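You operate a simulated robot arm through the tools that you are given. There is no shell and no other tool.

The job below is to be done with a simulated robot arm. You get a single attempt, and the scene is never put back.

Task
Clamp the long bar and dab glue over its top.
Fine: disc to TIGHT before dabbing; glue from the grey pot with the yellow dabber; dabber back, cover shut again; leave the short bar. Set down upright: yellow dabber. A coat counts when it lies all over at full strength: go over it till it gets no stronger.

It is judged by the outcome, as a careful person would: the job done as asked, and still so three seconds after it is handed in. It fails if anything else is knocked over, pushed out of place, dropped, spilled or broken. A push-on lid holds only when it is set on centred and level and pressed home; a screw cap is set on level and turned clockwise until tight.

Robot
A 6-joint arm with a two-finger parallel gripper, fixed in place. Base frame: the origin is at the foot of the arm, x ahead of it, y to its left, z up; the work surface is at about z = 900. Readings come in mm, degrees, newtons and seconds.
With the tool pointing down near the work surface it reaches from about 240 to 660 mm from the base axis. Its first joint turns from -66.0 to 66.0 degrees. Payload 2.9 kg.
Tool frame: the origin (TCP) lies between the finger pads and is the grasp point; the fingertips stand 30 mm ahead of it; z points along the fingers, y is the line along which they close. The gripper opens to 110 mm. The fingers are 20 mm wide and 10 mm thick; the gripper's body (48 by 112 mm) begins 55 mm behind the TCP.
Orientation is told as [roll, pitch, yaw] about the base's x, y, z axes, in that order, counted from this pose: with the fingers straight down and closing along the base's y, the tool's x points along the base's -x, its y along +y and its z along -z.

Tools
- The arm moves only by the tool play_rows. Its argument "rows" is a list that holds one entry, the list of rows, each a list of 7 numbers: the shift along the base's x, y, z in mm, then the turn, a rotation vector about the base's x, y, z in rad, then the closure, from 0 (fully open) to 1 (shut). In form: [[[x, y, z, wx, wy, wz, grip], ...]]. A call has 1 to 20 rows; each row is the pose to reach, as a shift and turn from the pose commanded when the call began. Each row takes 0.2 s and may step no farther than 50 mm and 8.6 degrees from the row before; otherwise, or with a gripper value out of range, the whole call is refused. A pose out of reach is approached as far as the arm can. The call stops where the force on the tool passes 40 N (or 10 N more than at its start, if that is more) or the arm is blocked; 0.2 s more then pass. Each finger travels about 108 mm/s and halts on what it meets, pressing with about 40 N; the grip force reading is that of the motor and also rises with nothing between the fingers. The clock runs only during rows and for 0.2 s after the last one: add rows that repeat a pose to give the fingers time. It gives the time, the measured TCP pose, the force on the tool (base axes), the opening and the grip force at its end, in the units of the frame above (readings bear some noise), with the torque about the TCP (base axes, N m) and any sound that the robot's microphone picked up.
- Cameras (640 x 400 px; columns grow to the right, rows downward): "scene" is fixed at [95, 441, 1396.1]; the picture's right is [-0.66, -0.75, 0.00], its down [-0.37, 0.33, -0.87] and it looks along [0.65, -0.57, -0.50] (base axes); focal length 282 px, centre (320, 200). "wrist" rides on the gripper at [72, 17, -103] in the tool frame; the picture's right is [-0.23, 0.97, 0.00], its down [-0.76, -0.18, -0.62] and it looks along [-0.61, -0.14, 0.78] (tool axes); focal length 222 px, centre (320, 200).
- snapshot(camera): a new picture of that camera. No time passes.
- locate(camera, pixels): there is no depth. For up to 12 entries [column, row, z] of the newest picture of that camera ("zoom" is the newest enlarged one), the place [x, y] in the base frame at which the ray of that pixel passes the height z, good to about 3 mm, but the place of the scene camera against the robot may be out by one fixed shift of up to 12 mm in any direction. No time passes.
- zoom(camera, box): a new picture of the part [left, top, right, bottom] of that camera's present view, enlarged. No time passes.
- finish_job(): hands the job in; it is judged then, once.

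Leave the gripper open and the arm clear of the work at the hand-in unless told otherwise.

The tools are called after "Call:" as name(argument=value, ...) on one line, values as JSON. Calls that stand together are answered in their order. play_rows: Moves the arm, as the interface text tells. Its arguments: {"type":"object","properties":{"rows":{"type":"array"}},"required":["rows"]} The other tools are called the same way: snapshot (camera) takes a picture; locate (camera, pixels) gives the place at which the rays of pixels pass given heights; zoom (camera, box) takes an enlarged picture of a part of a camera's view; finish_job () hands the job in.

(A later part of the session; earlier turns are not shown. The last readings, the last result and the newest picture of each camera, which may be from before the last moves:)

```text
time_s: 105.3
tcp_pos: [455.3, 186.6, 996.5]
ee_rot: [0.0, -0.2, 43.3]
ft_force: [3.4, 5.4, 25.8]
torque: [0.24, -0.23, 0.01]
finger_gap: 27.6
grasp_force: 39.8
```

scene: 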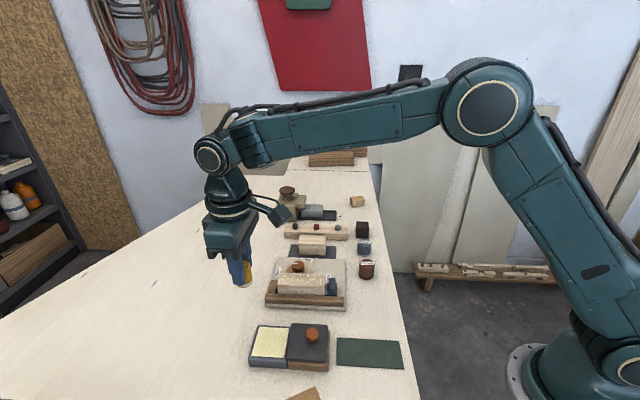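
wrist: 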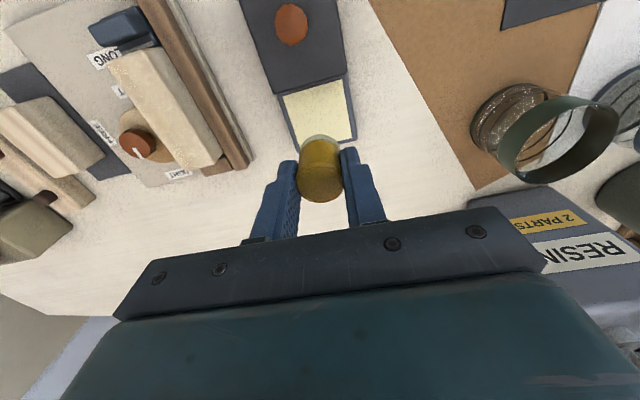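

That was 26 N, so I ease 0.4 mm and continue the disc side to the LONG end, then redo the first fence-side spots that had light contact.

Call:
play_rows(rows=[[[0, 0, 4.5, 0, 0, 0, 0.8], [-10, -9.8, 0.4, 0, 0, 0, 0.8], [-10, -9.8, 0.4, 0, 0, 0, 0.8], [-10, -9.8, 4.5, 0, 0, 0, 0.8], [-20, -19.6, 0.4, 0, 0, 0, 0.8], [-20, -19.6, 0.4, 0, 0, 0, 0.8], [-20, -19.6, 4.5, 0, 0, 0, 0.8], [-30, -29.4, 0.4, 0, 0, 0, 0.8], [-30, -29.4, 0.4, 0, 0, 0, 0.8], [-30, -29.4, 4.5, 0, 0, 0, 0.8], [-40, -39.2, 0.4, 0, 0, 0, 0.8], [-40, -39.2, 0.4, 0, 0, 0, 0.8], [-40, -39.2, 4.5, 0, 0, 0, 0.8], [-51.2, -27.7, 0.4, 0, 0, 0, 0.8], [-51.2, -27.7, 0.4, 0, 0, 0, 0.8], [-51.2, -27.7, 4.5, 0, 0, 0, 0.8], [-41.2, -17.9, 0.4, 0, 0, 0, 0.8], [-41.2, -17.9, 0.4, 0, 0, 0, 0.8]]])

```text
time_s: 109.2
tcp_pos: [411.9, 168.9, 996.6]
ee_rot: [0.1, 0.2, 43.5]
ft_force: [-9.4, -6.3, 31.0]
torque: [-0.24, 0.2, -0.09]
finger_gap: 27.4
grasp_force: 40.5
```

31 N here, a bit high; I ease 0.6 mm for the remaining fence-side spots, then lift away and look.

Call:
play_rows(rows=[[[0, 0, 4.5, 0, 0, 0, 0.8], [10, 9.8, 4.5, 0, 0, 0, 0.8], [10, 9.8, 0.6, 0, 0, 0, 0.8], [10, 9.8, 0.6, 0, 0, 0, 0.8], [10, 9.8, 4.5, 0, 0, 0, 0.8], [20, 19.6, 4.5, 0, 0, 0, 0.8], [20, 19.6, 0.6, 0, 0, 0, 0.8], [20, 19.6, 0.6, 0, 0, 0, 0.8]]])

Call:
play_rows(rows=[[[0, 0, 20, 0, 0, 0, 0.8], [0, 0, 40, 0, 0, 0, 0.8], [0, 25, 45, 0, 0, 0, 0.8], [-15, 50, 33, 0, 0, 0, 0.8], [-15, 50, 33, 0, 0, 0, 0.8]]])

Call:
snapshot(camera="wrist")

Call:
zoom(camera="wrist", box=[160, 20, 320, 180])

Call:
zoom(camera="wrist", box=[80, 40, 240, 180])

Call:
zoom(camera="scene", box=[275, 265, 335, 297])

```text
time_s: 111.0
tcp_pos: [434.1, 188.4, 996.6]
ee_rot: [0.2, 0.0, 43.3]
ft_force: [-1.1, 0.2, 1.3]
torque: [0.06, -0.02, 0.03]
finger_gap: 27.7
grasp_force: 40.0
```

```text
time_s: 112.2
tcp_pos: [417.2, 238.0, 1027.7]
ee_rot: [0.2, 0.1, 43.3]
ft_force: [0.5, -0.4, -0.6]
torque: [0.01, 0.03, 0.01]
finger_gap: 27.7
grasp_force: 39.9
```

```text
taken
```

wrist: 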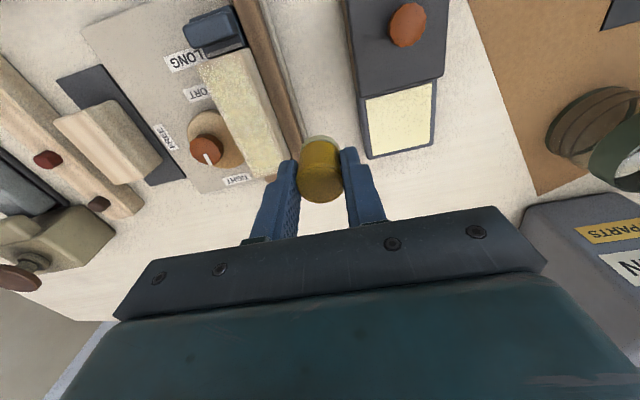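

```text
2.50 times, centred on (240, 100) of wrist
```

zoom: 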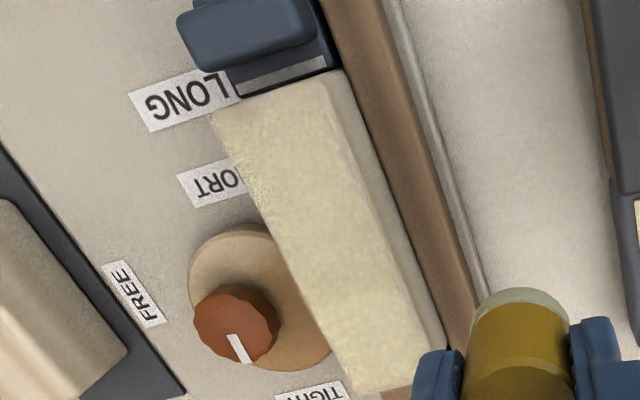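

```text
2.86 times, centred on (160, 110) of wrist
```

zoom: 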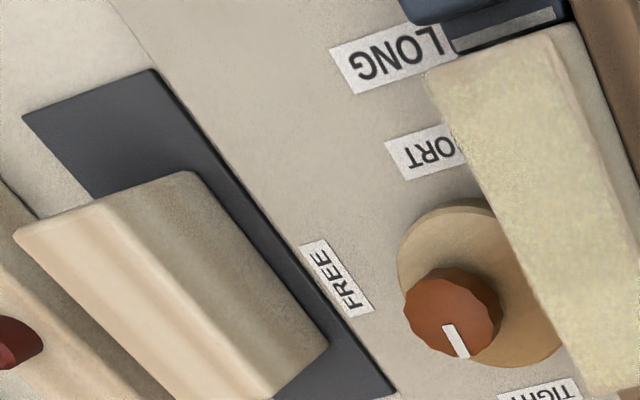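

```text
10.67 times, centred on (305, 281) of scene
```

zoom: 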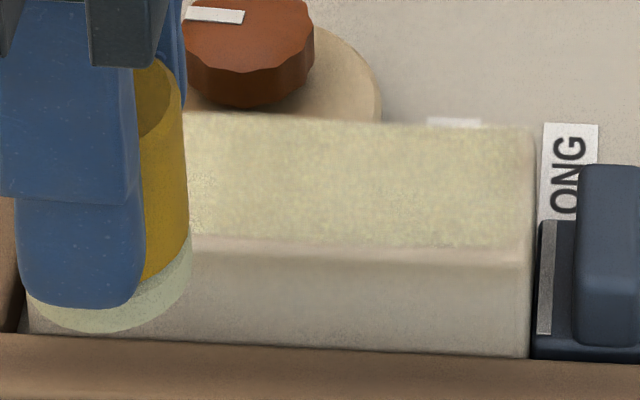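

The coat is now clearly pale yellow, much stronger than before; firmer dabs count more. I zoom in to look for thin spots.

Call:
zoom(camera="wrist", box=[190, 45, 270, 105])

Call:
zoom(camera="wrist", box=[210, 100, 310, 185])

```text
6.67 times, centred on (230, 75) of wrist
```

zoom: 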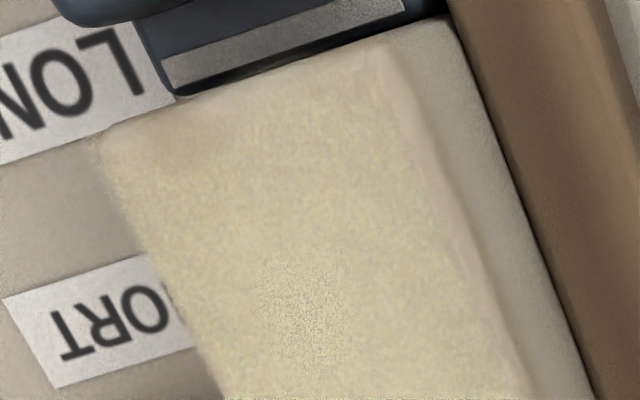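

```text
4.71 times, centred on (260, 142) of wrist
```

zoom: 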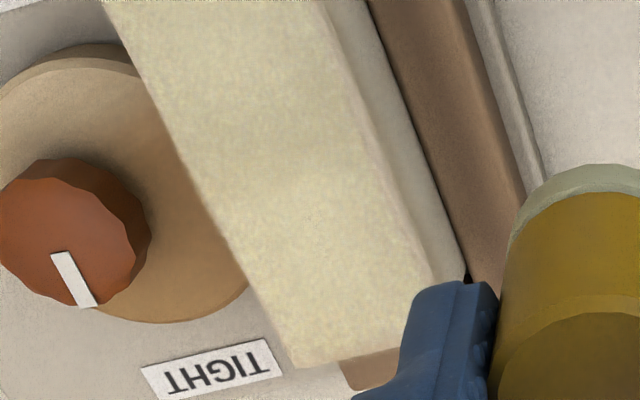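

Nearly uniform, perhaps a touch thinner at the LONG end's disc-side corner. Fourth dip, checking force in the glue.

Call:
play_rows(rows=[[[-20, 32, 0, 0, 0, 0, 0.8], [-39.4, 64.2, 0, 0, 0, 0, 0.8], [-39.4, 64.2, -35, 0, 0, 0, 0.8], [-39.4, 64.2, -52, 0, 0, 0, 0.8], [-39.4, 64.2, -58, 0, 0, 0, 0.8], [-39.4, 64.2, -58.9, 0, 0, 0, 0.8], [-39.4, 64.2, -58.9, 0, 0, 0, 0.8]]])

```text
time_s: 113.8
tcp_pos: [378.2, 302.1, 971.6]
ee_rot: [0.1, 0.0, 43.3]
ft_force: [-5.1, -3.7, 22.7]
torque: [-0.16, 0.17, 0.0]
finger_gap: 27.5
grasp_force: 39.6
```

Good load (23 N). Two more dabs in the glue, then back above the LONG end.

Call:
play_rows(rows=[[[0, 0, 5, 0, 0, 0, 0.8], [5, -5, 5, 0, 0, 0, 0.8], [5, -5, 0.3, 0, 0, 0, 0.8], [5, -5, 0.3, 0, 0, 0, 0.8], [5, -5, 5, 0, 0, 0, 0.8], [-5, 5, 5, 0, 0, 0, 0.8], [-5, 5, 0.3, 0, 0, 0, 0.8], [-5, 5, 0.3, 0, 0, 0, 0.8], [-5, 5, 10, 0, 0, 0, 0.8], [0, 0, 40, 0, 0, 0, 0.8], [0, 0, 72, 0, 0, 0, 0.8], [6, -36, 72, 0, 0, 0, 0.8], [12, -72, 72, 0, 0, 0, 0.8], [18, -108, 72, 0, 0, 0, 0.8], [24.4, -145, 72, 0, 0, 0, 0.8], [24.4, -145, 40, 0, 0, 0, 0.8], [24.4, -145, 29, 0, 0, 0, 0.8], [24.4, -145, 25.5, 0, 0, 0, 0.8], [24.4, -145, 25.5, 0, 0, 0, 0.8]]])

```text
time_s: 117.8
tcp_pos: [403.3, 157.8, 996.3]
ee_rot: [0.1, 0.0, 43.4]
ft_force: [-3.5, -0.5, 14.4]
torque: [-0.03, 0.03, -0.02]
finger_gap: 27.7
grasp_force: 40.4
```

14 N at the LONG end. I go along the fence side with 12 mm spacing at that pressure.

Call:
play_rows(rows=[[[0, 0, -0.3, 0, 0, 0, 0.8], [0, 0, 4, 0, 0, 0, 0.8], [8.6, 8.4, 2, 0, 0, 0, 0.8], [8.6, 8.4, -0.3, 0, 0, 0, 0.8], [8.6, 8.4, -0.3, 0, 0, 0, 0.8], [8.6, 8.4, 4, 0, 0, 0, 0.8], [17.2, 16.8, 2, 0, 0, 0, 0.8], [17.2, 16.8, -0.3, 0, 0, 0, 0.8], [17.2, 16.8, -0.3, 0, 0, 0, 0.8], [17.2, 16.8, 4, 0, 0, 0, 0.8], [25.8, 25.1, 2, 0, 0, 0, 0.8], [25.8, 25.1, -0.3, 0, 0, 0, 0.8], [25.8, 25.1, -0.3, 0, 0, 0, 0.8], [25.8, 25.1, 4, 0, 0, 0, 0.8], [34.4, 33.5, 2, 0, 0, 0, 0.8], [34.4, 33.5, -0.3, 0, 0, 0, 0.8], [34.4, 33.5, -0.3, 0, 0, 0, 0.8]]])

```text
time_s: 121.3
tcp_pos: [438.2, 191.8, 996.9]
ee_rot: [0.1, -0.1, 43.4]
ft_force: [-2.8, -0.8, 10.2]
torque: [0.04, 0.03, 0.0]
finger_gap: 27.8
grasp_force: 40.5
```

10 N. I continue to the TIGHT end and turn back on the disc side, 0.3 mm deeper.

Call:
play_rows(rows=[[[0, 0, 4, 0, 0, 0, 0.8], [8.6, 8.4, 2, 0, 0, 0, 0.8], [8.6, 8.4, -0.3, 0, 0, 0, 0.8], [8.6, 8.4, -0.3, 0, 0, 0, 0.8], [8.6, 8.4, 4, 0, 0, 0, 0.8], [17.2, 16.8, 2, 0, 0, 0, 0.8], [17.2, 16.8, -0.3, 0, 0, 0, 0.8], [17.2, 16.8, -0.3, 0, 0, 0, 0.8], [17.2, 16.8, 4, 0, 0, 0, 0.8], [26.5, 25.8, 2, 0, 0, 0, 0.8], [26.5, 25.8, -0.3, 0, 0, 0, 0.8], [26.5, 25.8, -0.3, 0, 0, 0, 0.8], [26.5, 25.8, 4, 0, 0, 0, 0.8], [37, 15.1, 2, 0, 0, 0, 0.8], [37, 15.1, -0.3, 0, 0, 0, 0.8], [37, 15.1, -0.3, 0, 0, 0, 0.8], [37, 15.1, 4, 0, 0, 0, 0.8], [28.4, 6.7, 2, 0, 0, 0, 0.8], [28.4, 6.7, -0.3, 0, 0, 0, 0.8], [28.4, 6.7, -0.3, 0, 0, 0, 0.8]]])

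```text
time_s: 125.5
tcp_pos: [467.5, 197.7, 997.6]
ee_rot: [0.0, 0.0, 43.3]
ft_force: [-4.3, -0.7, 11.7]
torque: [0.01, 0.09, -0.01]
finger_gap: 27.5
grasp_force: 40.1
```

Continue along the disc side toward the LONG end.

Call:
play_rows(rows=[[[0, 0, 4, 0, 0, 0, 0.8], [-8.6, -8.4, 2, 0, 0, 0, 0.8], [-8.6, -8.4, -0.3, 0, 0, 0, 0.8], [-8.6, -8.4, -0.3, 0, 0, 0, 0.8], [-8.6, -8.4, 4, 0, 0, 0, 0.8], [-17.2, -16.8, 2, 0, 0, 0, 0.8], [-17.2, -16.8, -0.3, 0, 0, 0, 0.8], [-17.2, -16.8, -0.3, 0, 0, 0, 0.8], [-17.2, -16.8, 4, 0, 0, 0, 0.8], [-25.8, -25.1, 2, 0, 0, 0, 0.8], [-25.8, -25.1, -0.3, 0, 0, 0, 0.8], [-25.8, -25.1, -0.3, 0, 0, 0, 0.8], [-25.8, -25.1, 4, 0, 0, 0, 0.8], [-34.4, -33.5, 2, 0, 0, 0, 0.8], [-34.4, -33.5, -0.3, 0, 0, 0, 0.8], [-34.4, -33.5, -0.3, 0, 0, 0, 0.8]]])

Call:
play_rows(rows=[[[0, 0, 4, 0, 0, 0, 0.8], [-8.6, -8.4, 2, 0, 0, 0, 0.8], [-8.6, -8.4, -0.2, 0, 0, 0, 0.8], [-8.6, -8.4, -0.2, 0, 0, 0, 0.8], [-8.6, -8.4, 4, 0, 0, 0, 0.8], [-18.5, -18, 2, 0, 0, 0, 0.8], [-18.5, -18, -0.2, 0, 0, 0, 0.8], [-18.5, -18, -0.2, 0, 0, 0, 0.8], [-18.5, -18, 4, 0, 0, 0, 0.8], [-23.4, -13, 2, 0, 0, 0, 0.8], [-23.4, -13, -0.2, 0, 0, 0, 0.8], [-23.4, -13, -0.2, 0, 0, 0, 0.8]]])

Call:
play_rows(rows=[[[0, 0, 20, 0, 0, 0, 0.8], [0, 0, 40, 0, 0, 0, 0.8], [10, 40, 45, 0, 0, 0, 0.8], [19, 82, 33, 0, 0, 0, 0.8], [19, 82, 33, 0, 0, 0, 0.8]]])

Call:
snapshot(camera="wrist")

Call:
zoom(camera="wrist", box=[160, 20, 320, 180])

Call:
zoom(camera="wrist", box=[190, 45, 270, 105])

Call:
zoom(camera="scene", box=[275, 265, 335, 297])

```text
time_s: 128.9
tcp_pos: [431.8, 164.9, 996.2]
ee_rot: [0.0, -0.2, 43.3]
ft_force: [-2.1, 1.5, 29.1]
torque: [0.07, 0.04, 0.01]
finger_gap: 27.7
grasp_force: 39.9
```

```text
time_s: 131.6
tcp_pos: [409.6, 150.1, 996.5]
ee_rot: [0.0, 0.0, 43.3]
ft_force: [-4.5, -4.1, 25.0]
torque: [-0.08, 0.06, -0.02]
finger_gap: 27.4
grasp_force: 39.9
```

```text
time_s: 132.8
tcp_pos: [426.8, 232.7, 1030.6]
ee_rot: [0.1, 0.1, 43.2]
ft_force: [-0.5, -0.2, -0.5]
torque: [-0.02, -0.02, 0.04]
finger_gap: 27.6
grasp_force: 40.5
```

```text
taken
```

wrist: 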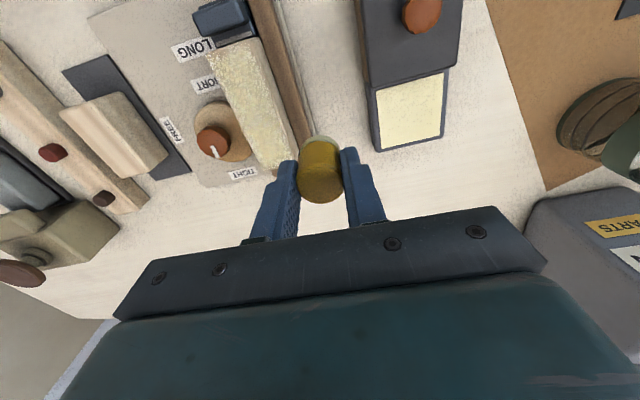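

```text
2.50 times, centred on (240, 100) of wrist
```

zoom: 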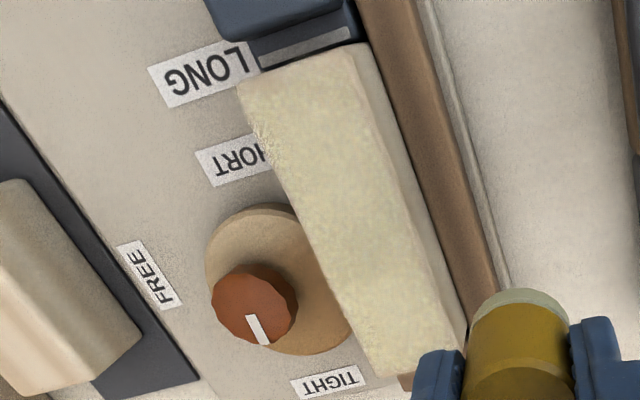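

```text
6.67 times, centred on (230, 75) of wrist
```

zoom: 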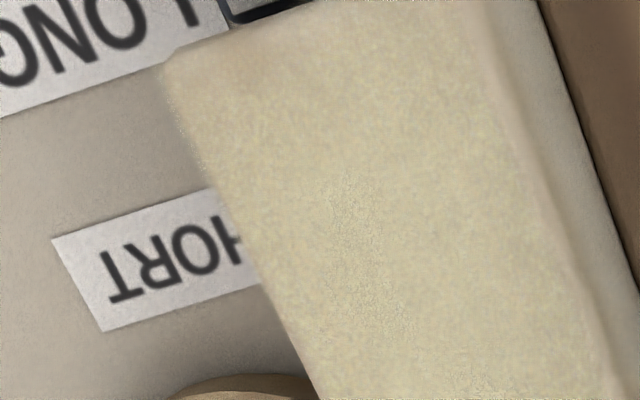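

```text
10.67 times, centred on (305, 281) of scene
```

zoom: 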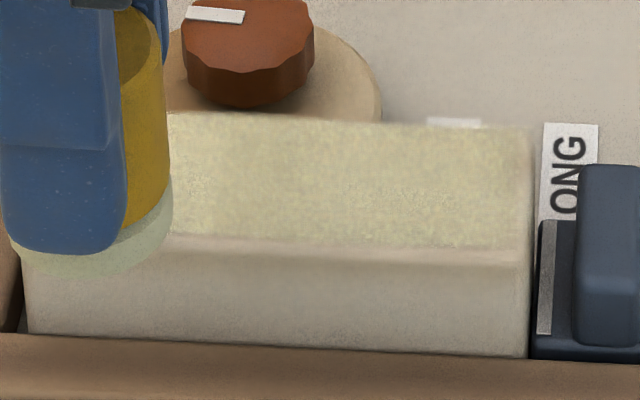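

Hardly any change from the previous pass, so the coat is at or near full strength. I make one more complete pass with fresh glue to be certain, including the very ends. Fifth dip.

Call:
play_rows(rows=[[[-24, 35, 0, 0, 0, 0, 0.8], [-48.4, 69.3, 0, 0, 0, 0, 0.8], [-48.4, 69.3, -35, 0, 0, 0, 0.8], [-48.4, 69.3, -52, 0, 0, 0, 0.8], [-48.4, 69.3, -57, 0, 0, 0, 0.8], [-48.4, 69.3, -57.6, 0, 0, 0, 0.8], [-48.4, 69.3, -57.6, 0, 0, 0, 0.8], [-48.4, 69.3, -52, 0, 0, 0, 0.8], [-43, 64, -52, 0, 0, 0, 0.8], [-43, 64, -57.4, 0, 0, 0, 0.8], [-43, 64, -57.4, 0, 0, 0, 0.8], [-43, 64, -52, 0, 0, 0, 0.8], [-53, 74, -52, 0, 0, 0, 0.8], [-53, 74, -57.4, 0, 0, 0, 0.8], [-53, 74, -57.4, 0, 0, 0, 0.8]]])

```text
time_s: 135.9
tcp_pos: [374.5, 308.4, 971.7]
ee_rot: [0.1, -0.1, 43.3]
ft_force: [-2.1, -2.7, 13.5]
torque: [-0.06, 0.07, 0.03]
finger_gap: 27.4
grasp_force: 39.8
```

Loaded (13.5 N). Back to the bar's very LONG end.

Call:
play_rows(rows=[[[0, 0, 20, 0, 0, 0, 0.8], [0, 0, 60, 0, 0, 0, 0.8], [0, 0, 72, 0, 0, 0, 0.8], [7, -38, 72, 0, 0, 0, 0.8], [14, -76, 72, 0, 0, 0, 0.8], [21, -114, 72, 0, 0, 0, 0.8], [28.3, -153.2, 72, 0, 0, 0, 0.8], [28.3, -153.2, 40, 0, 0, 0, 0.8], [28.3, -153.2, 29, 0, 0, 0, 0.8], [28.3, -153.2, 25, 0, 0, 0, 0.8], [28.3, -153.2, 25, 0, 0, 0, 0.8]]])

```text
time_s: 138.3
tcp_pos: [404.3, 153.9, 997.4]
ee_rot: [0.0, 0.0, 43.2]
ft_force: [-1.4, -3.1, 13.4]
torque: [-0.05, -0.06, -0.03]
finger_gap: 27.5
grasp_force: 40.5
```

13 N. I work around: LONG end, then along the disc side.

Call:
play_rows(rows=[[[0, 0, 4, 0, 0, 0, 0.8], [7.7, -7.9, 2, 0, 0, 0, 0.8], [7.7, -7.9, -0.2, 0, 0, 0, 0.8], [7.7, -7.9, -0.2, 0, 0, 0, 0.8], [7.7, -7.9, 4, 0, 0, 0, 0.8], [16.3, -2.3, 2, 0, 0, 0, 0.8], [16.3, -2.3, -0.2, 0, 0, 0, 0.8], [16.3, -2.3, -0.2, 0, 0, 0, 0.8], [16.3, -2.3, 4, 0, 0, 0, 0.8], [24.9, 6.1, 2, 0, 0, 0, 0.8], [24.9, 6.1, -0.2, 0, 0, 0, 0.8], [24.9, 6.1, -0.2, 0, 0, 0, 0.8], [24.9, 6.1, 4, 0, 0, 0, 0.8], [33.5, 14.4, 2, 0, 0, 0, 0.8], [33.5, 14.4, -0.2, 0, 0, 0, 0.8], [33.5, 14.4, -0.2, 0, 0, 0, 0.8], [33.5, 14.4, 4, 0, 0, 0, 0.8], [42.1, 22.8, 2, 0, 0, 0, 0.8], [42.1, 22.8, -0.2, 0, 0, 0, 0.8], [42.1, 22.8, -0.2, 0, 0, 0, 0.8]]])

```text
time_s: 142.6
tcp_pos: [445.7, 177.3, 996.8]
ee_rot: [0.1, 0.0, 43.3]
ft_force: [-5.5, -3.2, 21.9]
torque: [-0.14, 0.22, -0.01]
finger_gap: 27.4
grasp_force: 40.6
```

22 N, fine. On to the TIGHT end and around to the fence side.

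Call:
play_rows(rows=[[[0, 0, 4, 0, 0, 0, 0.8], [8.6, 8.4, 2, 0, 0, 0, 0.8], [8.6, 8.4, 0, 0, 0, 0, 0.8], [8.6, 8.4, 0, 0, 0, 0, 0.8], [8.6, 8.4, 4, 0, 0, 0, 0.8], [17.2, 16.8, 2, 0, 0, 0, 0.8], [17.2, 16.8, 0, 0, 0, 0, 0.8], [17.2, 16.8, 0, 0, 0, 0, 0.8], [17.2, 16.8, 4, 0, 0, 0, 0.8], [25.8, 25.1, 2, 0, 0, 0, 0.8], [25.8, 25.1, 0, 0, 0, 0, 0.8], [25.8, 25.1, 0, 0, 0, 0, 0.8], [25.8, 25.1, 4, 0, 0, 0, 0.8], [32.2, 32.8, 2, 0, 0, 0, 0.8], [32.2, 32.8, 0, 0, 0, 0, 0.8], [32.2, 32.8, 0, 0, 0, 0, 0.8], [32.2, 32.8, 4, 0, 0, 0, 0.8], [23.1, 42.1, 2, 0, 0, 0, 0.8], [23.1, 42.1, 0, 0, 0, 0, 0.8], [23.1, 42.1, 0, 0, 0, 0, 0.8]]])

```text
time_s: 146.8
tcp_pos: [467.2, 220.1, 996.9]
ee_rot: [0.2, 0.1, 43.4]
ft_force: [-1.6, -2.0, 12.3]
torque: [-0.09, 0.0, -0.01]
finger_gap: 27.8
grasp_force: 39.6
```

12 N. Back along the fence side.

Call:
play_rows(rows=[[[0, 0, 4, 0, 0, 0, 0.8], [-7.9, -6.3, 2, 0, 0, 0, 0.8], [-7.9, -6.3, -0.3, 0, 0, 0, 0.8], [-7.9, -6.3, -0.3, 0, 0, 0, 0.8], [-7.9, -6.3, 4, 0, 0, 0, 0.8], [-16.5, -14.6, 2, 0, 0, 0, 0.8], [-16.5, -14.6, -0.3, 0, 0, 0, 0.8], [-16.5, -14.6, -0.3, 0, 0, 0, 0.8], [-16.5, -14.6, 4, 0, 0, 0, 0.8], [-25.1, -23, 2, 0, 0, 0, 0.8], [-25.1, -23, -0.3, 0, 0, 0, 0.8], [-25.1, -23, -0.3, 0, 0, 0, 0.8], [-25.1, -23, 4, 0, 0, 0, 0.8], [-33.7, -31.4, 2, 0, 0, 0, 0.8], [-33.7, -31.4, -0.3, 0, 0, 0, 0.8], [-33.7, -31.4, -0.3, 0, 0, 0, 0.8], [-33.7, -31.4, 4, 0, 0, 0, 0.8], [-42.3, -39.8, 2, 0, 0, 0, 0.8], [-42.3, -39.8, -0.3, 0, 0, 0, 0.8], [-42.3, -39.8, -0.3, 0, 0, 0, 0.8]]])

Call:
play_rows(rows=[[[0, 0, 4, 0, 0, 0, 0.8], [-8.5, -8.3, 2, 0, 0, 0, 0.8], [-8.5, -8.3, 0, 0, 0, 0, 0.8], [-8.5, -8.3, 0, 0, 0, 0, 0.8], [-8.5, -8.3, 4, 0, 0, 0, 0.8], [-17.1, -16.7, 2, 0, 0, 0, 0.8], [-17.1, -16.7, 0, 0, 0, 0, 0.8], [-17.1, -16.7, 0, 0, 0, 0, 0.8], [-17.1, -16.7, 4, 0, 0, 0, 0.8]]])

Call:
play_rows(rows=[[[0, 0, 35, 0, 0, 0, 0.8], [9, 40, 40, 0, 0, 0, 0.8], [16, 75, 29, 0, 0, 0, 0.8], [16, 75, 29, 0, 0, 0, 0.8]]])

Call:
snapshot(camera="wrist")

Call:
zoom(camera="wrist", box=[160, 20, 320, 180])

Call:
zoom(camera="wrist", box=[190, 45, 270, 105])

Call:
zoom(camera="scene", box=[275, 265, 335, 297])

```text
time_s: 150.9
tcp_pos: [425.4, 180.0, 997.2]
ee_rot: [0.1, -0.1, 43.4]
ft_force: [-0.9, 2.0, 22.2]
torque: [0.09, -0.1, -0.02]
finger_gap: 27.9
grasp_force: 39.8
```

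```text
time_s: 152.9
tcp_pos: [407.6, 162.5, 997.8]
ee_rot: [0.3, 0.3, 43.2]
ft_force: [1.0, 0.3, 2.6]
torque: [0.01, -0.07, -0.04]
finger_gap: 27.8
grasp_force: 39.8
```

```text
time_s: 153.9
tcp_pos: [424.3, 238.1, 1028.5]
ee_rot: [0.0, 0.1, 43.3]
ft_force: [-0.5, 0.0, 0.7]
torque: [0.0, 0.05, 0.01]
finger_gap: 27.7
grasp_force: 39.8
```

```text
taken
```

wrist: 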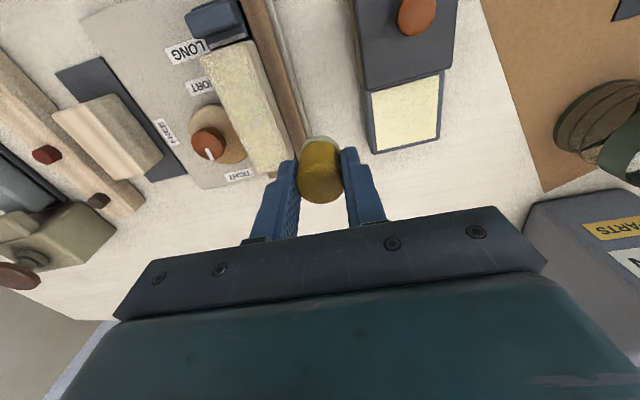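

```text
2.50 times, centred on (240, 100) of wrist
```

zoom: 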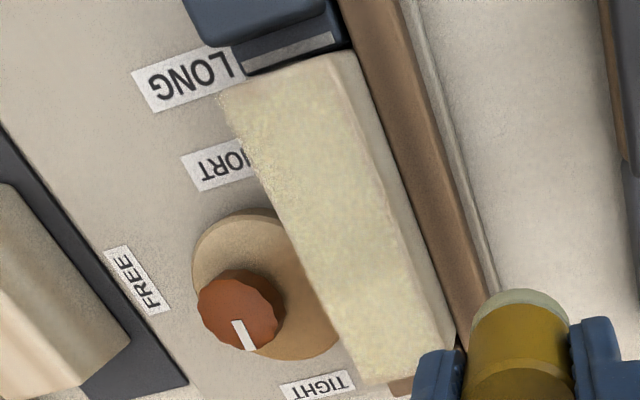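

```text
6.67 times, centred on (230, 75) of wrist
```

zoom: 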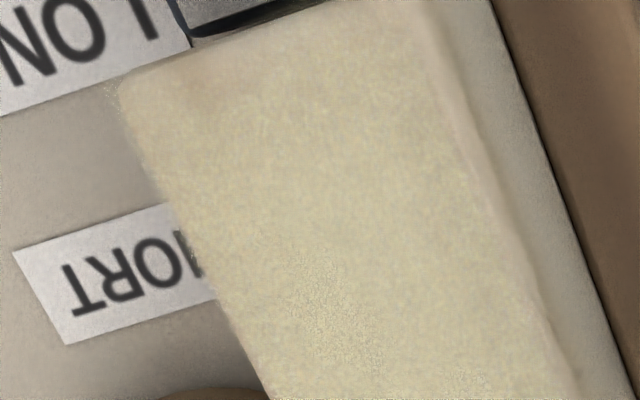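

```text
10.67 times, centred on (305, 281) of scene
```

zoom: 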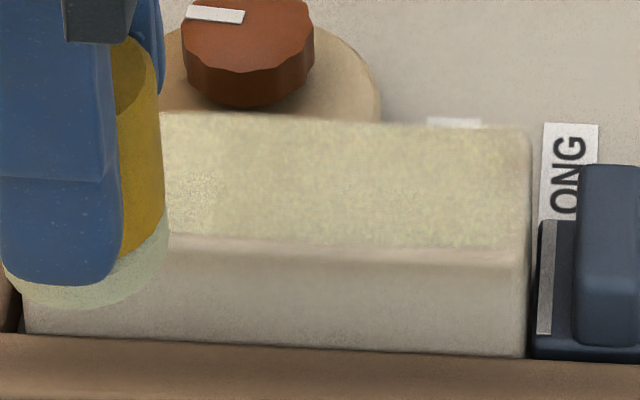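

No further change from the last pass: the coat is saturated and covers the whole top. Now I return the dabber: lift, carry back over its home spot, and lower to just above the bench.

Call:
play_rows(rows=[[[0, 0, 15, 0, 0, 0, 0.8], [-19, -31, 15, 0, 0, 0, 0.8], [-38, -62, 15, 0, 0, 0, 0.8], [-57, -93, 15, 0, 0, 0, 0.8], [-76, -124, 15, 0, 0, 0, 0.8], [-93.8, -152.5, 15, 0, 0, 0, 0.8], [-93.8, -152.5, -25, 0, 0, 0, 0.8], [-93.8, -152.5, -60, 0, 0, 0, 0.8], [-93.8, -152.5, -77, 0, 0, 0, 0.8], [-93.8, -152.5, -80, 0, 0, 0, 0.8], [-93.8, -152.5, -80, 0, 0, 0, 0.8]]])

Call:
zoom(camera="scene", box=[330, 250, 410, 320])

```text
time_s: 156.3
tcp_pos: [332.0, 83.7, 948.9]
ee_rot: [0.0, 0.0, 43.2]
ft_force: [0.5, 1.2, 0.0]
torque: [0.02, -0.02, -0.04]
finger_gap: 27.6
grasp_force: 40.0
```

```text
5.71 times, centred on (370, 285) of scene
```

zoom: 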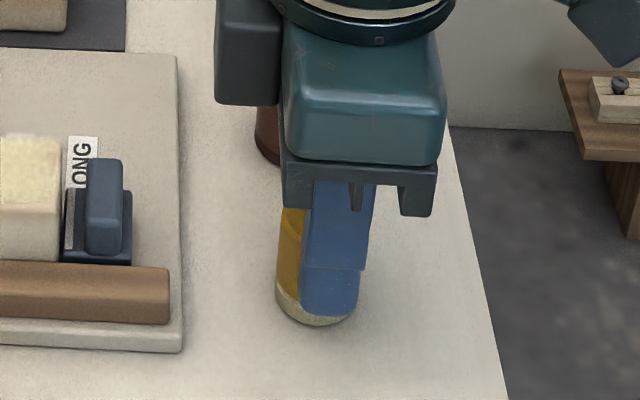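

Dabber is right over its old place, about 3 mm above the bench. I lower in small steps until it just touches.

Call:
play_rows(rows=[[[0, 0, -1, 0, 0, 0, 0.8], [0, 0, -2, 0, 0, 0, 0.8], [0, 0, -2, 0, 0, 0, 0.8]]])

```text
time_s: 157.2
tcp_pos: [330.9, 84.7, 946.4]
ee_rot: [0.1, 0.0, 43.3]
ft_force: [-6.2, -1.9, 28.4]
torque: [-0.02, 0.25, 0.02]
finger_gap: 27.6
grasp_force: 39.9
```

It's on the bench (28 N). I ease up 0.9 mm, then open evenly.

Call:
play_rows(rows=[[[0, 0, 0.9, 0, 0, 0, 0.8], [0, 0, 0.9, 0, 0, 0, 0.8]]])

Call:
play_rows(rows=[[[0, 0, 0, 0, 0, 0, 0.73], [0, 0, 0, 0, 0, 0, 0.66], [0, 0, 0, 0, 0, 0, 0.55], [0, 0, 0, 0, 0, 0, 0.45], [0, 0, 0, 0, 0, 0, 0.45]]])

Call:
snapshot(camera="wrist")

Call:
zoom(camera="wrist", box=[240, 110, 400, 210])

```text
time_s: 157.8
tcp_pos: [332.0, 85.5, 947.0]
ee_rot: [0.1, 0.1, 43.3]
ft_force: [3.2, -0.9, 8.5]
torque: [-0.02, -0.16, -0.04]
finger_gap: 27.7
grasp_force: 40.1
```

```text
time_s: 158.9
tcp_pos: [331.6, 83.5, 947.2]
ee_rot: [0.1, 0.1, 43.3]
ft_force: [0.6, -0.3, -0.4]
torque: [0.0, -0.02, 0.02]
finger_gap: 60.7
grasp_force: 0.2
```

```text
taken
```

wrist: 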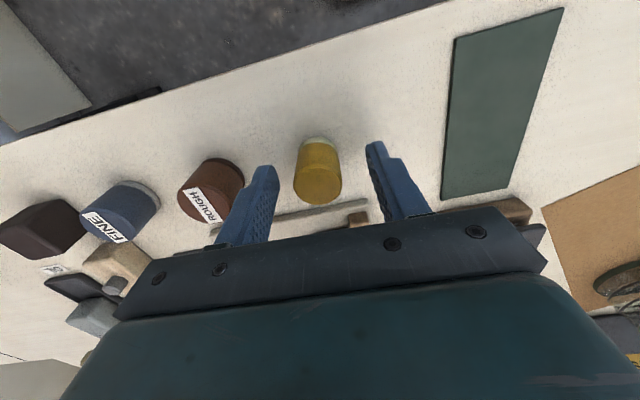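

```text
4.00 times, centred on (320, 160) of wrist
```

zoom: 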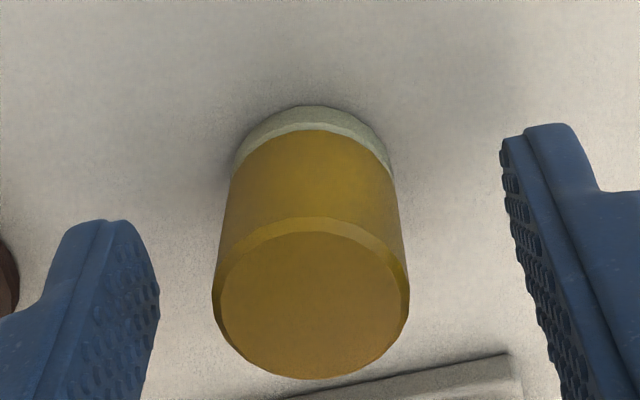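

The dabber stands upright at its home spot with its pad down. I lift straight off, clear of it, and go to the cover's knob near (328, 250) to look from z = 1000.

Call:
play_rows(rows=[[[0, 0, 30, 0, 0, 0, 0.45], [0, 0, 70, 0, 0, 0, 0.45], [0, 0, 105, 0, 0, 0, 0.5], [-1, 42, 105, 0, 0, 0, 0.5], [-2, 84, 105, 0, 0, 0, 0.5], [-2.5, 126, 105, 0, 0, 0, 0.5], [-3.2, 165.6, 105, 0, 0, 0, 0.5], [-3.2, 165.6, 70, 0, 0, 0, 0.5], [-3.2, 165.6, 54.6, 0, 0, 0, 0.5], [-3.2, 165.6, 54.6, 0, 0, 0, 0.5]]])

Call:
snapshot(camera="wrist")

Call:
zoom(camera="wrist", box=[200, 50, 440, 200])

Call:
zoom(camera="scene", box=[255, 240, 415, 340])

```text
time_s: 161.2
tcp_pos: [326.6, 251.6, 1001.6]
ee_rot: [0.1, 0.1, 43.3]
ft_force: [-0.3, -0.7, -0.4]
torque: [-0.02, 0.02, 0.0]
finger_gap: 54.9
grasp_force: 0.1
```

```text
taken
```

wrist: 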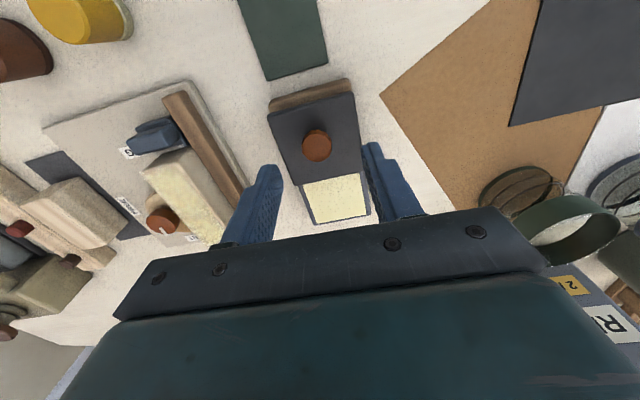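

```text
2.67 times, centred on (320, 125) of wrist
```

zoom: 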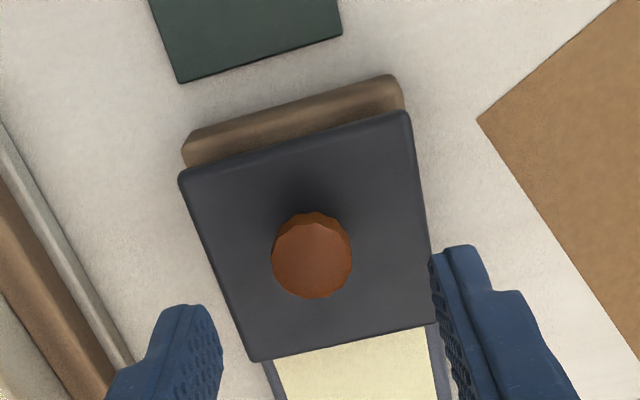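

```text
4.00 times, centred on (335, 290) of scene
```

zoom: 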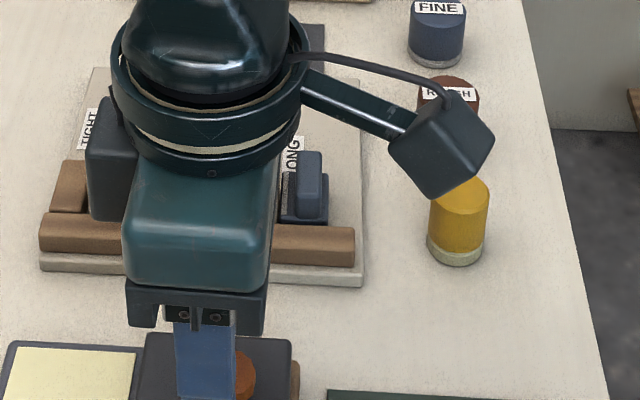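

Knob top at (317, 146): it lies about 4 mm back and 2 mm to the tool's −y. I shift (−1, −4) and lower so the fingertips are ~2 mm above the cover plate.

Call:
play_rows(rows=[[[-1, -4, 0, 0, 0, 0, 0.5], [-1, -4, -20, 0, 0, 0, 0.5], [-1, -4, -30, 0, 0, 0, 0.5], [-1, -4, -32, 0, 0, 0, 0.5], [-1, -4, -32, 0, 0, 0, 0.62], [-1, -4, -32, 0, 0, 0, 0.66], [-1, -4, -32, 0, 0, 0, 0.66]]])

Call:
snapshot(camera="wrist")

Call:
zoom(camera="wrist", box=[240, 100, 400, 200])

Call:
zoom(camera="scene", box=[270, 315, 340, 375])

```text
time_s: 162.8
tcp_pos: [326.7, 246.9, 969.3]
ee_rot: [0.1, 0.1, 43.4]
ft_force: [-0.8, 0.6, 0.6]
torque: [0.0, 0.0, -0.03]
finger_gap: 37.1
grasp_force: 0.0
```

```text
taken
```

wrist: 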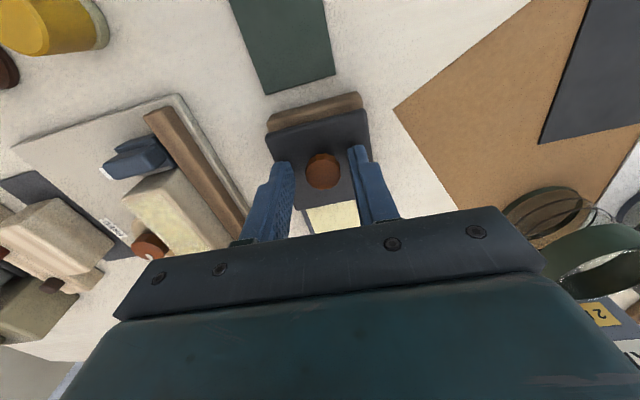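

```text
4.00 times, centred on (320, 150) of wrist
```

zoom: 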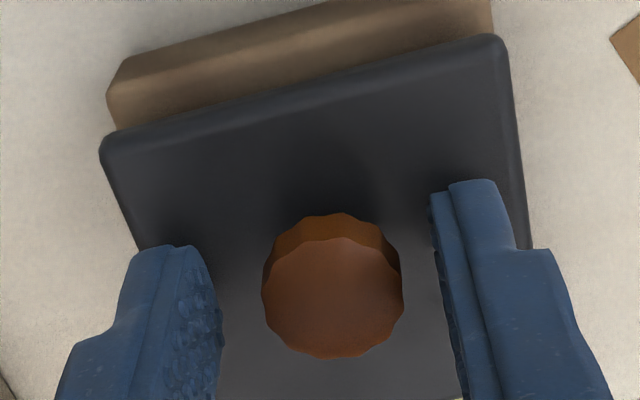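

```text
6.67 times, centred on (305, 345) of scene
```

zoom: 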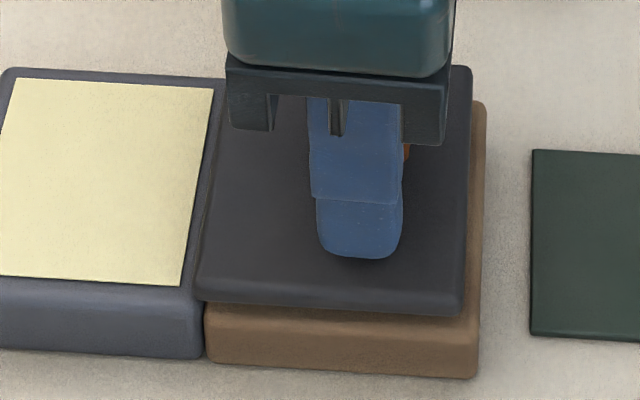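

Knob is centred fore-aft and ~2 mm toward +tool y. I shift (−1.2, +1.2) and close slowly.

Call:
play_rows(rows=[[[-1.2, 1.2, 0, 0, 0, 0, 0.68], [-1.2, 1.2, 0, 0, 0, 0, 0.7], [-1.2, 1.2, 0, 0, 0, 0, 0.72], [-1.2, 1.2, 0, 0, 0, 0, 0.74], [-1.2, 1.2, 0, 0, 0, 0, 0.76], [-1.2, 1.2, 0, 0, 0, 0, 0.78], [-1.2, 1.2, 0, 0, 0, 0, 0.8], [-1.2, 1.2, 0, 0, 0, 0, 0.83], [-1.2, 1.2, 0, 0, 0, 0, 0.83]]])

Call:
zoom(camera="wrist", box=[240, 100, 400, 200])

```text
time_s: 164.8
tcp_pos: [326.2, 248.3, 969.2]
ee_rot: [0.1, 0.1, 43.2]
ft_force: [1.8, -0.6, -0.2]
torque: [-0.09, -0.07, 0.08]
finger_gap: 21.1
grasp_force: 44.7
```

```text
4.00 times, centred on (320, 150) of wrist
```

zoom: 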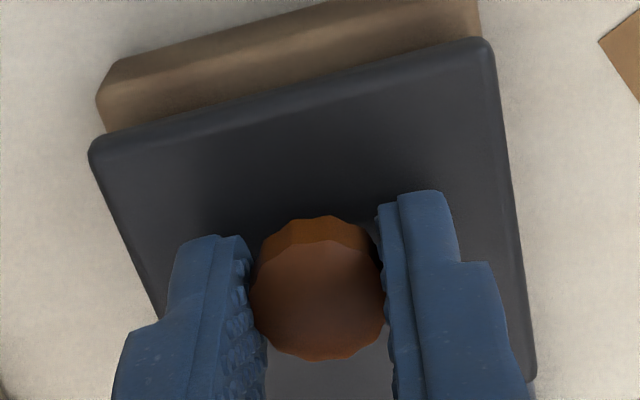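

Firmly held at 21 mm. Now I slide the cover back over the pot, first 30 mm along (0.71, 0.704).

Call:
play_rows(rows=[[[3.6, 3.5, 0, 0, 0, 0, 0.83], [7.1, 7, 0, 0, 0, 0, 0.83], [10.7, 10.6, 0, 0, 0, 0, 0.83], [14.2, 14.1, 0, 0, 0, 0, 0.83], [17.8, 17.6, 0, 0, 0, 0, 0.83], [21.3, 21.1, 0, 0, 0, 0, 0.83], [21.3, 21.1, 0, 0, 0, 0, 0.83]]])

```text
time_s: 166.3
tcp_pos: [346.7, 268.0, 969.3]
ee_rot: [0.1, 0.0, 43.3]
ft_force: [1.6, -2.9, 9.0]
torque: [0.42, -0.55, 0.2]
finger_gap: 21.4
grasp_force: 44.7
```

Loads small. Another 30 mm.

Call:
play_rows(rows=[[[3.6, 3.5, 0.3, 0, 0, 0, 0.83], [7.2, 7, 0.3, 0, 0, 0, 0.83], [10.7, 10.5, 0.3, 0, 0, 0, 0.83], [14.3, 14, 0.3, 0, 0, 0, 0.83], [17.8, 17.5, 0.3, 0, 0, 0, 0.83], [21.4, 21, 0.3, 0, 0, 0, 0.83], [21.4, 21, 0.3, 0, 0, 0, 0.83]]])

Call:
zoom(camera="scene", box=[240, 310, 340, 380])

```text
time_s: 167.9
tcp_pos: [367.8, 290.1, 969.3]
ee_rot: [0.1, 0.3, 43.4]
ft_force: [-2.0, 1.2, 2.8]
torque: [0.32, -0.38, 0.16]
finger_gap: 21.3
grasp_force: 45.0
```

```text
5.71 times, centred on (290, 345) of scene
```

zoom: 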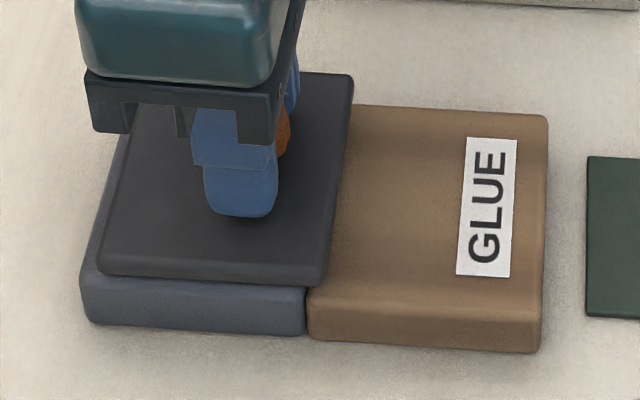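

About 8 mm remain (cover corner at zoom column 98, originally 75). I push 6 mm, then feel for the stop.

Call:
play_rows(rows=[[[1.4, 1.4, 0, 0, 0, 0, 0.83], [2.9, 2.8, 0, 0, 0, 0, 0.83], [4.3, 4.2, 0, 0, 0, 0, 0.83], [4.3, 4.2, 0, 0, 0, 0, 0.83]]])

Call:
play_rows(rows=[[[0.7, 0.7, 0, 0, 0, 0, 0.83], [1.4, 1.4, 0, 0, 0, 0, 0.83], [1.4, 1.4, 0, 0, 0, 0, 0.83]]])

Call:
zoom(camera="scene", box=[240, 310, 340, 380])

```text
time_s: 168.9
tcp_pos: [373.1, 293.9, 969.4]
ee_rot: [0.0, 0.2, 43.4]
ft_force: [-4.9, 4.1, 1.6]
torque: [-0.19, 0.25, 0.07]
finger_gap: 21.5
grasp_force: 44.7
```

```text
time_s: 169.8
tcp_pos: [372.3, 295.3, 969.4]
ee_rot: [0.1, 0.4, 43.4]
ft_force: [-17.1, -3.6, -1.8]
torque: [0.5, -0.35, 0.21]
finger_gap: 21.3
grasp_force: 45.4
```

```text
5.71 times, centred on (290, 345) of scene
```

zoom: 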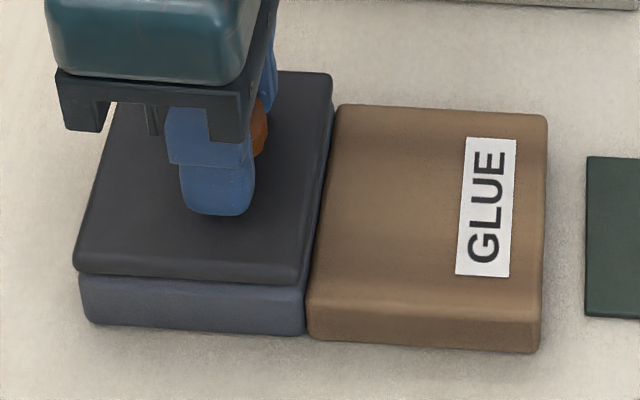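

The cover is back to its original outline (corner at column 75) and pushing meets the end stop (~15 N). I open and lift clear.

Call:
play_rows(rows=[[[0, 0, 0, 0, 0, 0, 0.72], [0, 0, 0, 0, 0, 0, 0.6], [0, 0, 0, 0, 0, 0, 0.55], [0, 0, 25, 0, 0, 0, 0.55], [0, 0, 65, 0, 0, 0, 0.5], [0, 0, 100, 0, 0, 0, 0.4], [0, 0, 100, 0, 0, 0, 0.3]]])

Call:
zoom(camera="scene", box=[240, 310, 340, 380])

Call:
snapshot(camera="wrist")

Call:
zoom(camera="wrist", box=[60, 0, 260, 180])

```text
time_s: 171.3
tcp_pos: [372.9, 293.3, 1069.7]
ee_rot: [0.1, 0.1, 43.3]
ft_force: [0.2, -0.3, 0.0]
torque: [-0.03, -0.01, 0.01]
finger_gap: 77.0
grasp_force: 0.0
```

```text
5.71 times, centred on (290, 345) of scene
```

zoom: 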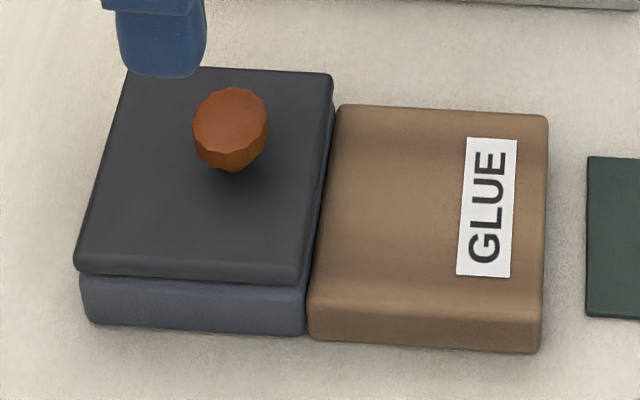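

```text
taken
```

wrist: 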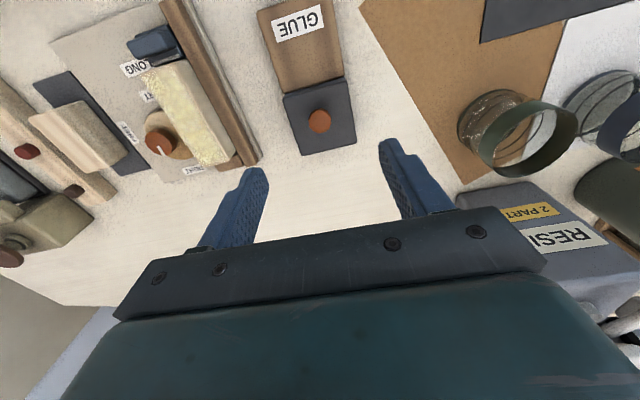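

```text
2.22 times, centred on (160, 90) of wrist
```

zoom: 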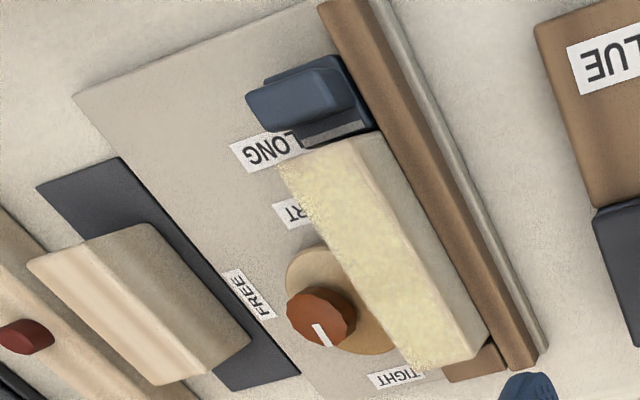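

The cover is shut as at the start. I move the arm up and away with the gripper open, then make a final inspection of everything.

Call:
play_rows(rows=[[[10, 20, 30, 0, 0, 0, 0.1], [20, 40, 70, 0, 0, 0, 0], [30, 50, 110, 0, 0, 0, 0], [30, 50, 130, 0, 0, 0, 0], [30, 50, 130, 0, 0, 0, 0]]])

Call:
snapshot(camera="scene")

Call:
zoom(camera="scene", box=[275, 265, 335, 297])

Call:
zoom(camera="scene", box=[240, 180, 400, 320])

Call:
snapshot(camera="wrist")

Call:
zoom(camera="wrist", box=[120, 40, 260, 160])

```text
time_s: 172.6
tcp_pos: [404.5, 344.9, 1199.0]
ee_rot: [0.1, 0.3, 43.3]
ft_force: [0.1, 0.0, -0.3]
torque: [-0.01, 0.0, -0.01]
finger_gap: 110.2
grasp_force: 0.0
```

```text
taken
```

scene: 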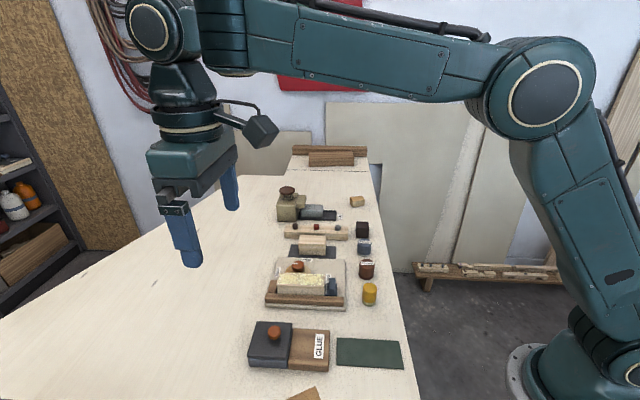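

```text
10.67 times, centred on (305, 281) of scene
```

zoom: 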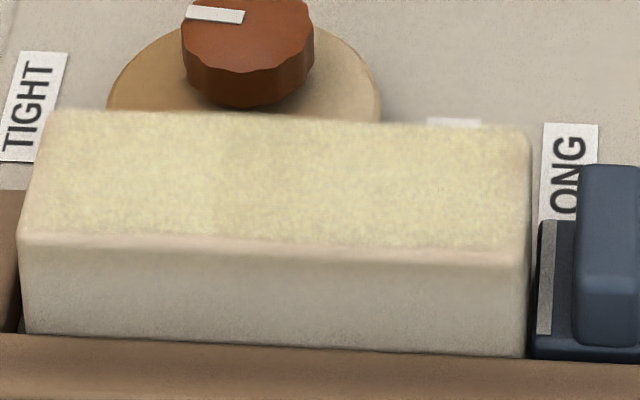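

```text
2.86 times, centred on (320, 250) of scene
```

zoom: 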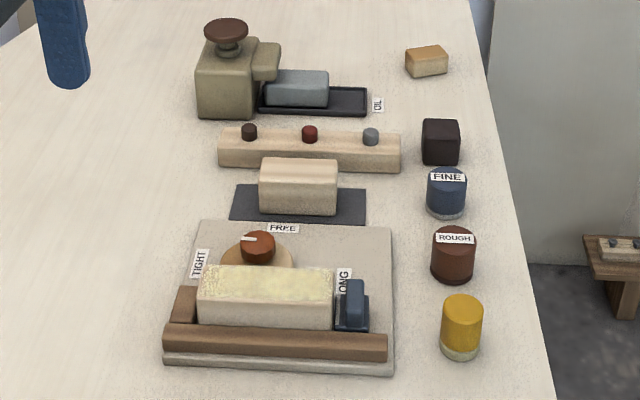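

```text
taken
```

wrist: 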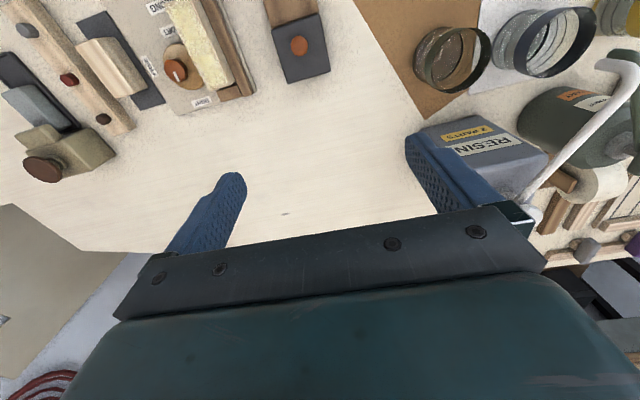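

```text
3.33 times, centred on (190, 100) of wrist
```

zoom: 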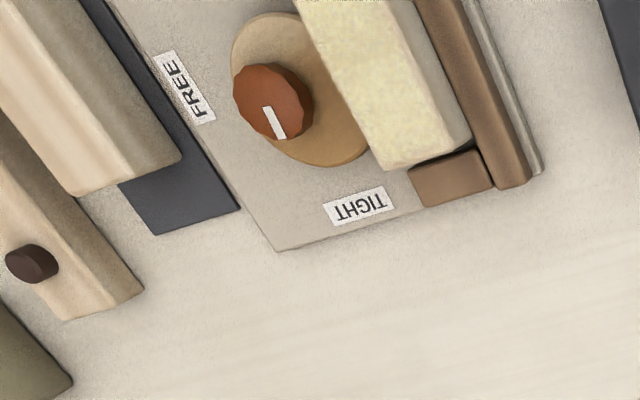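

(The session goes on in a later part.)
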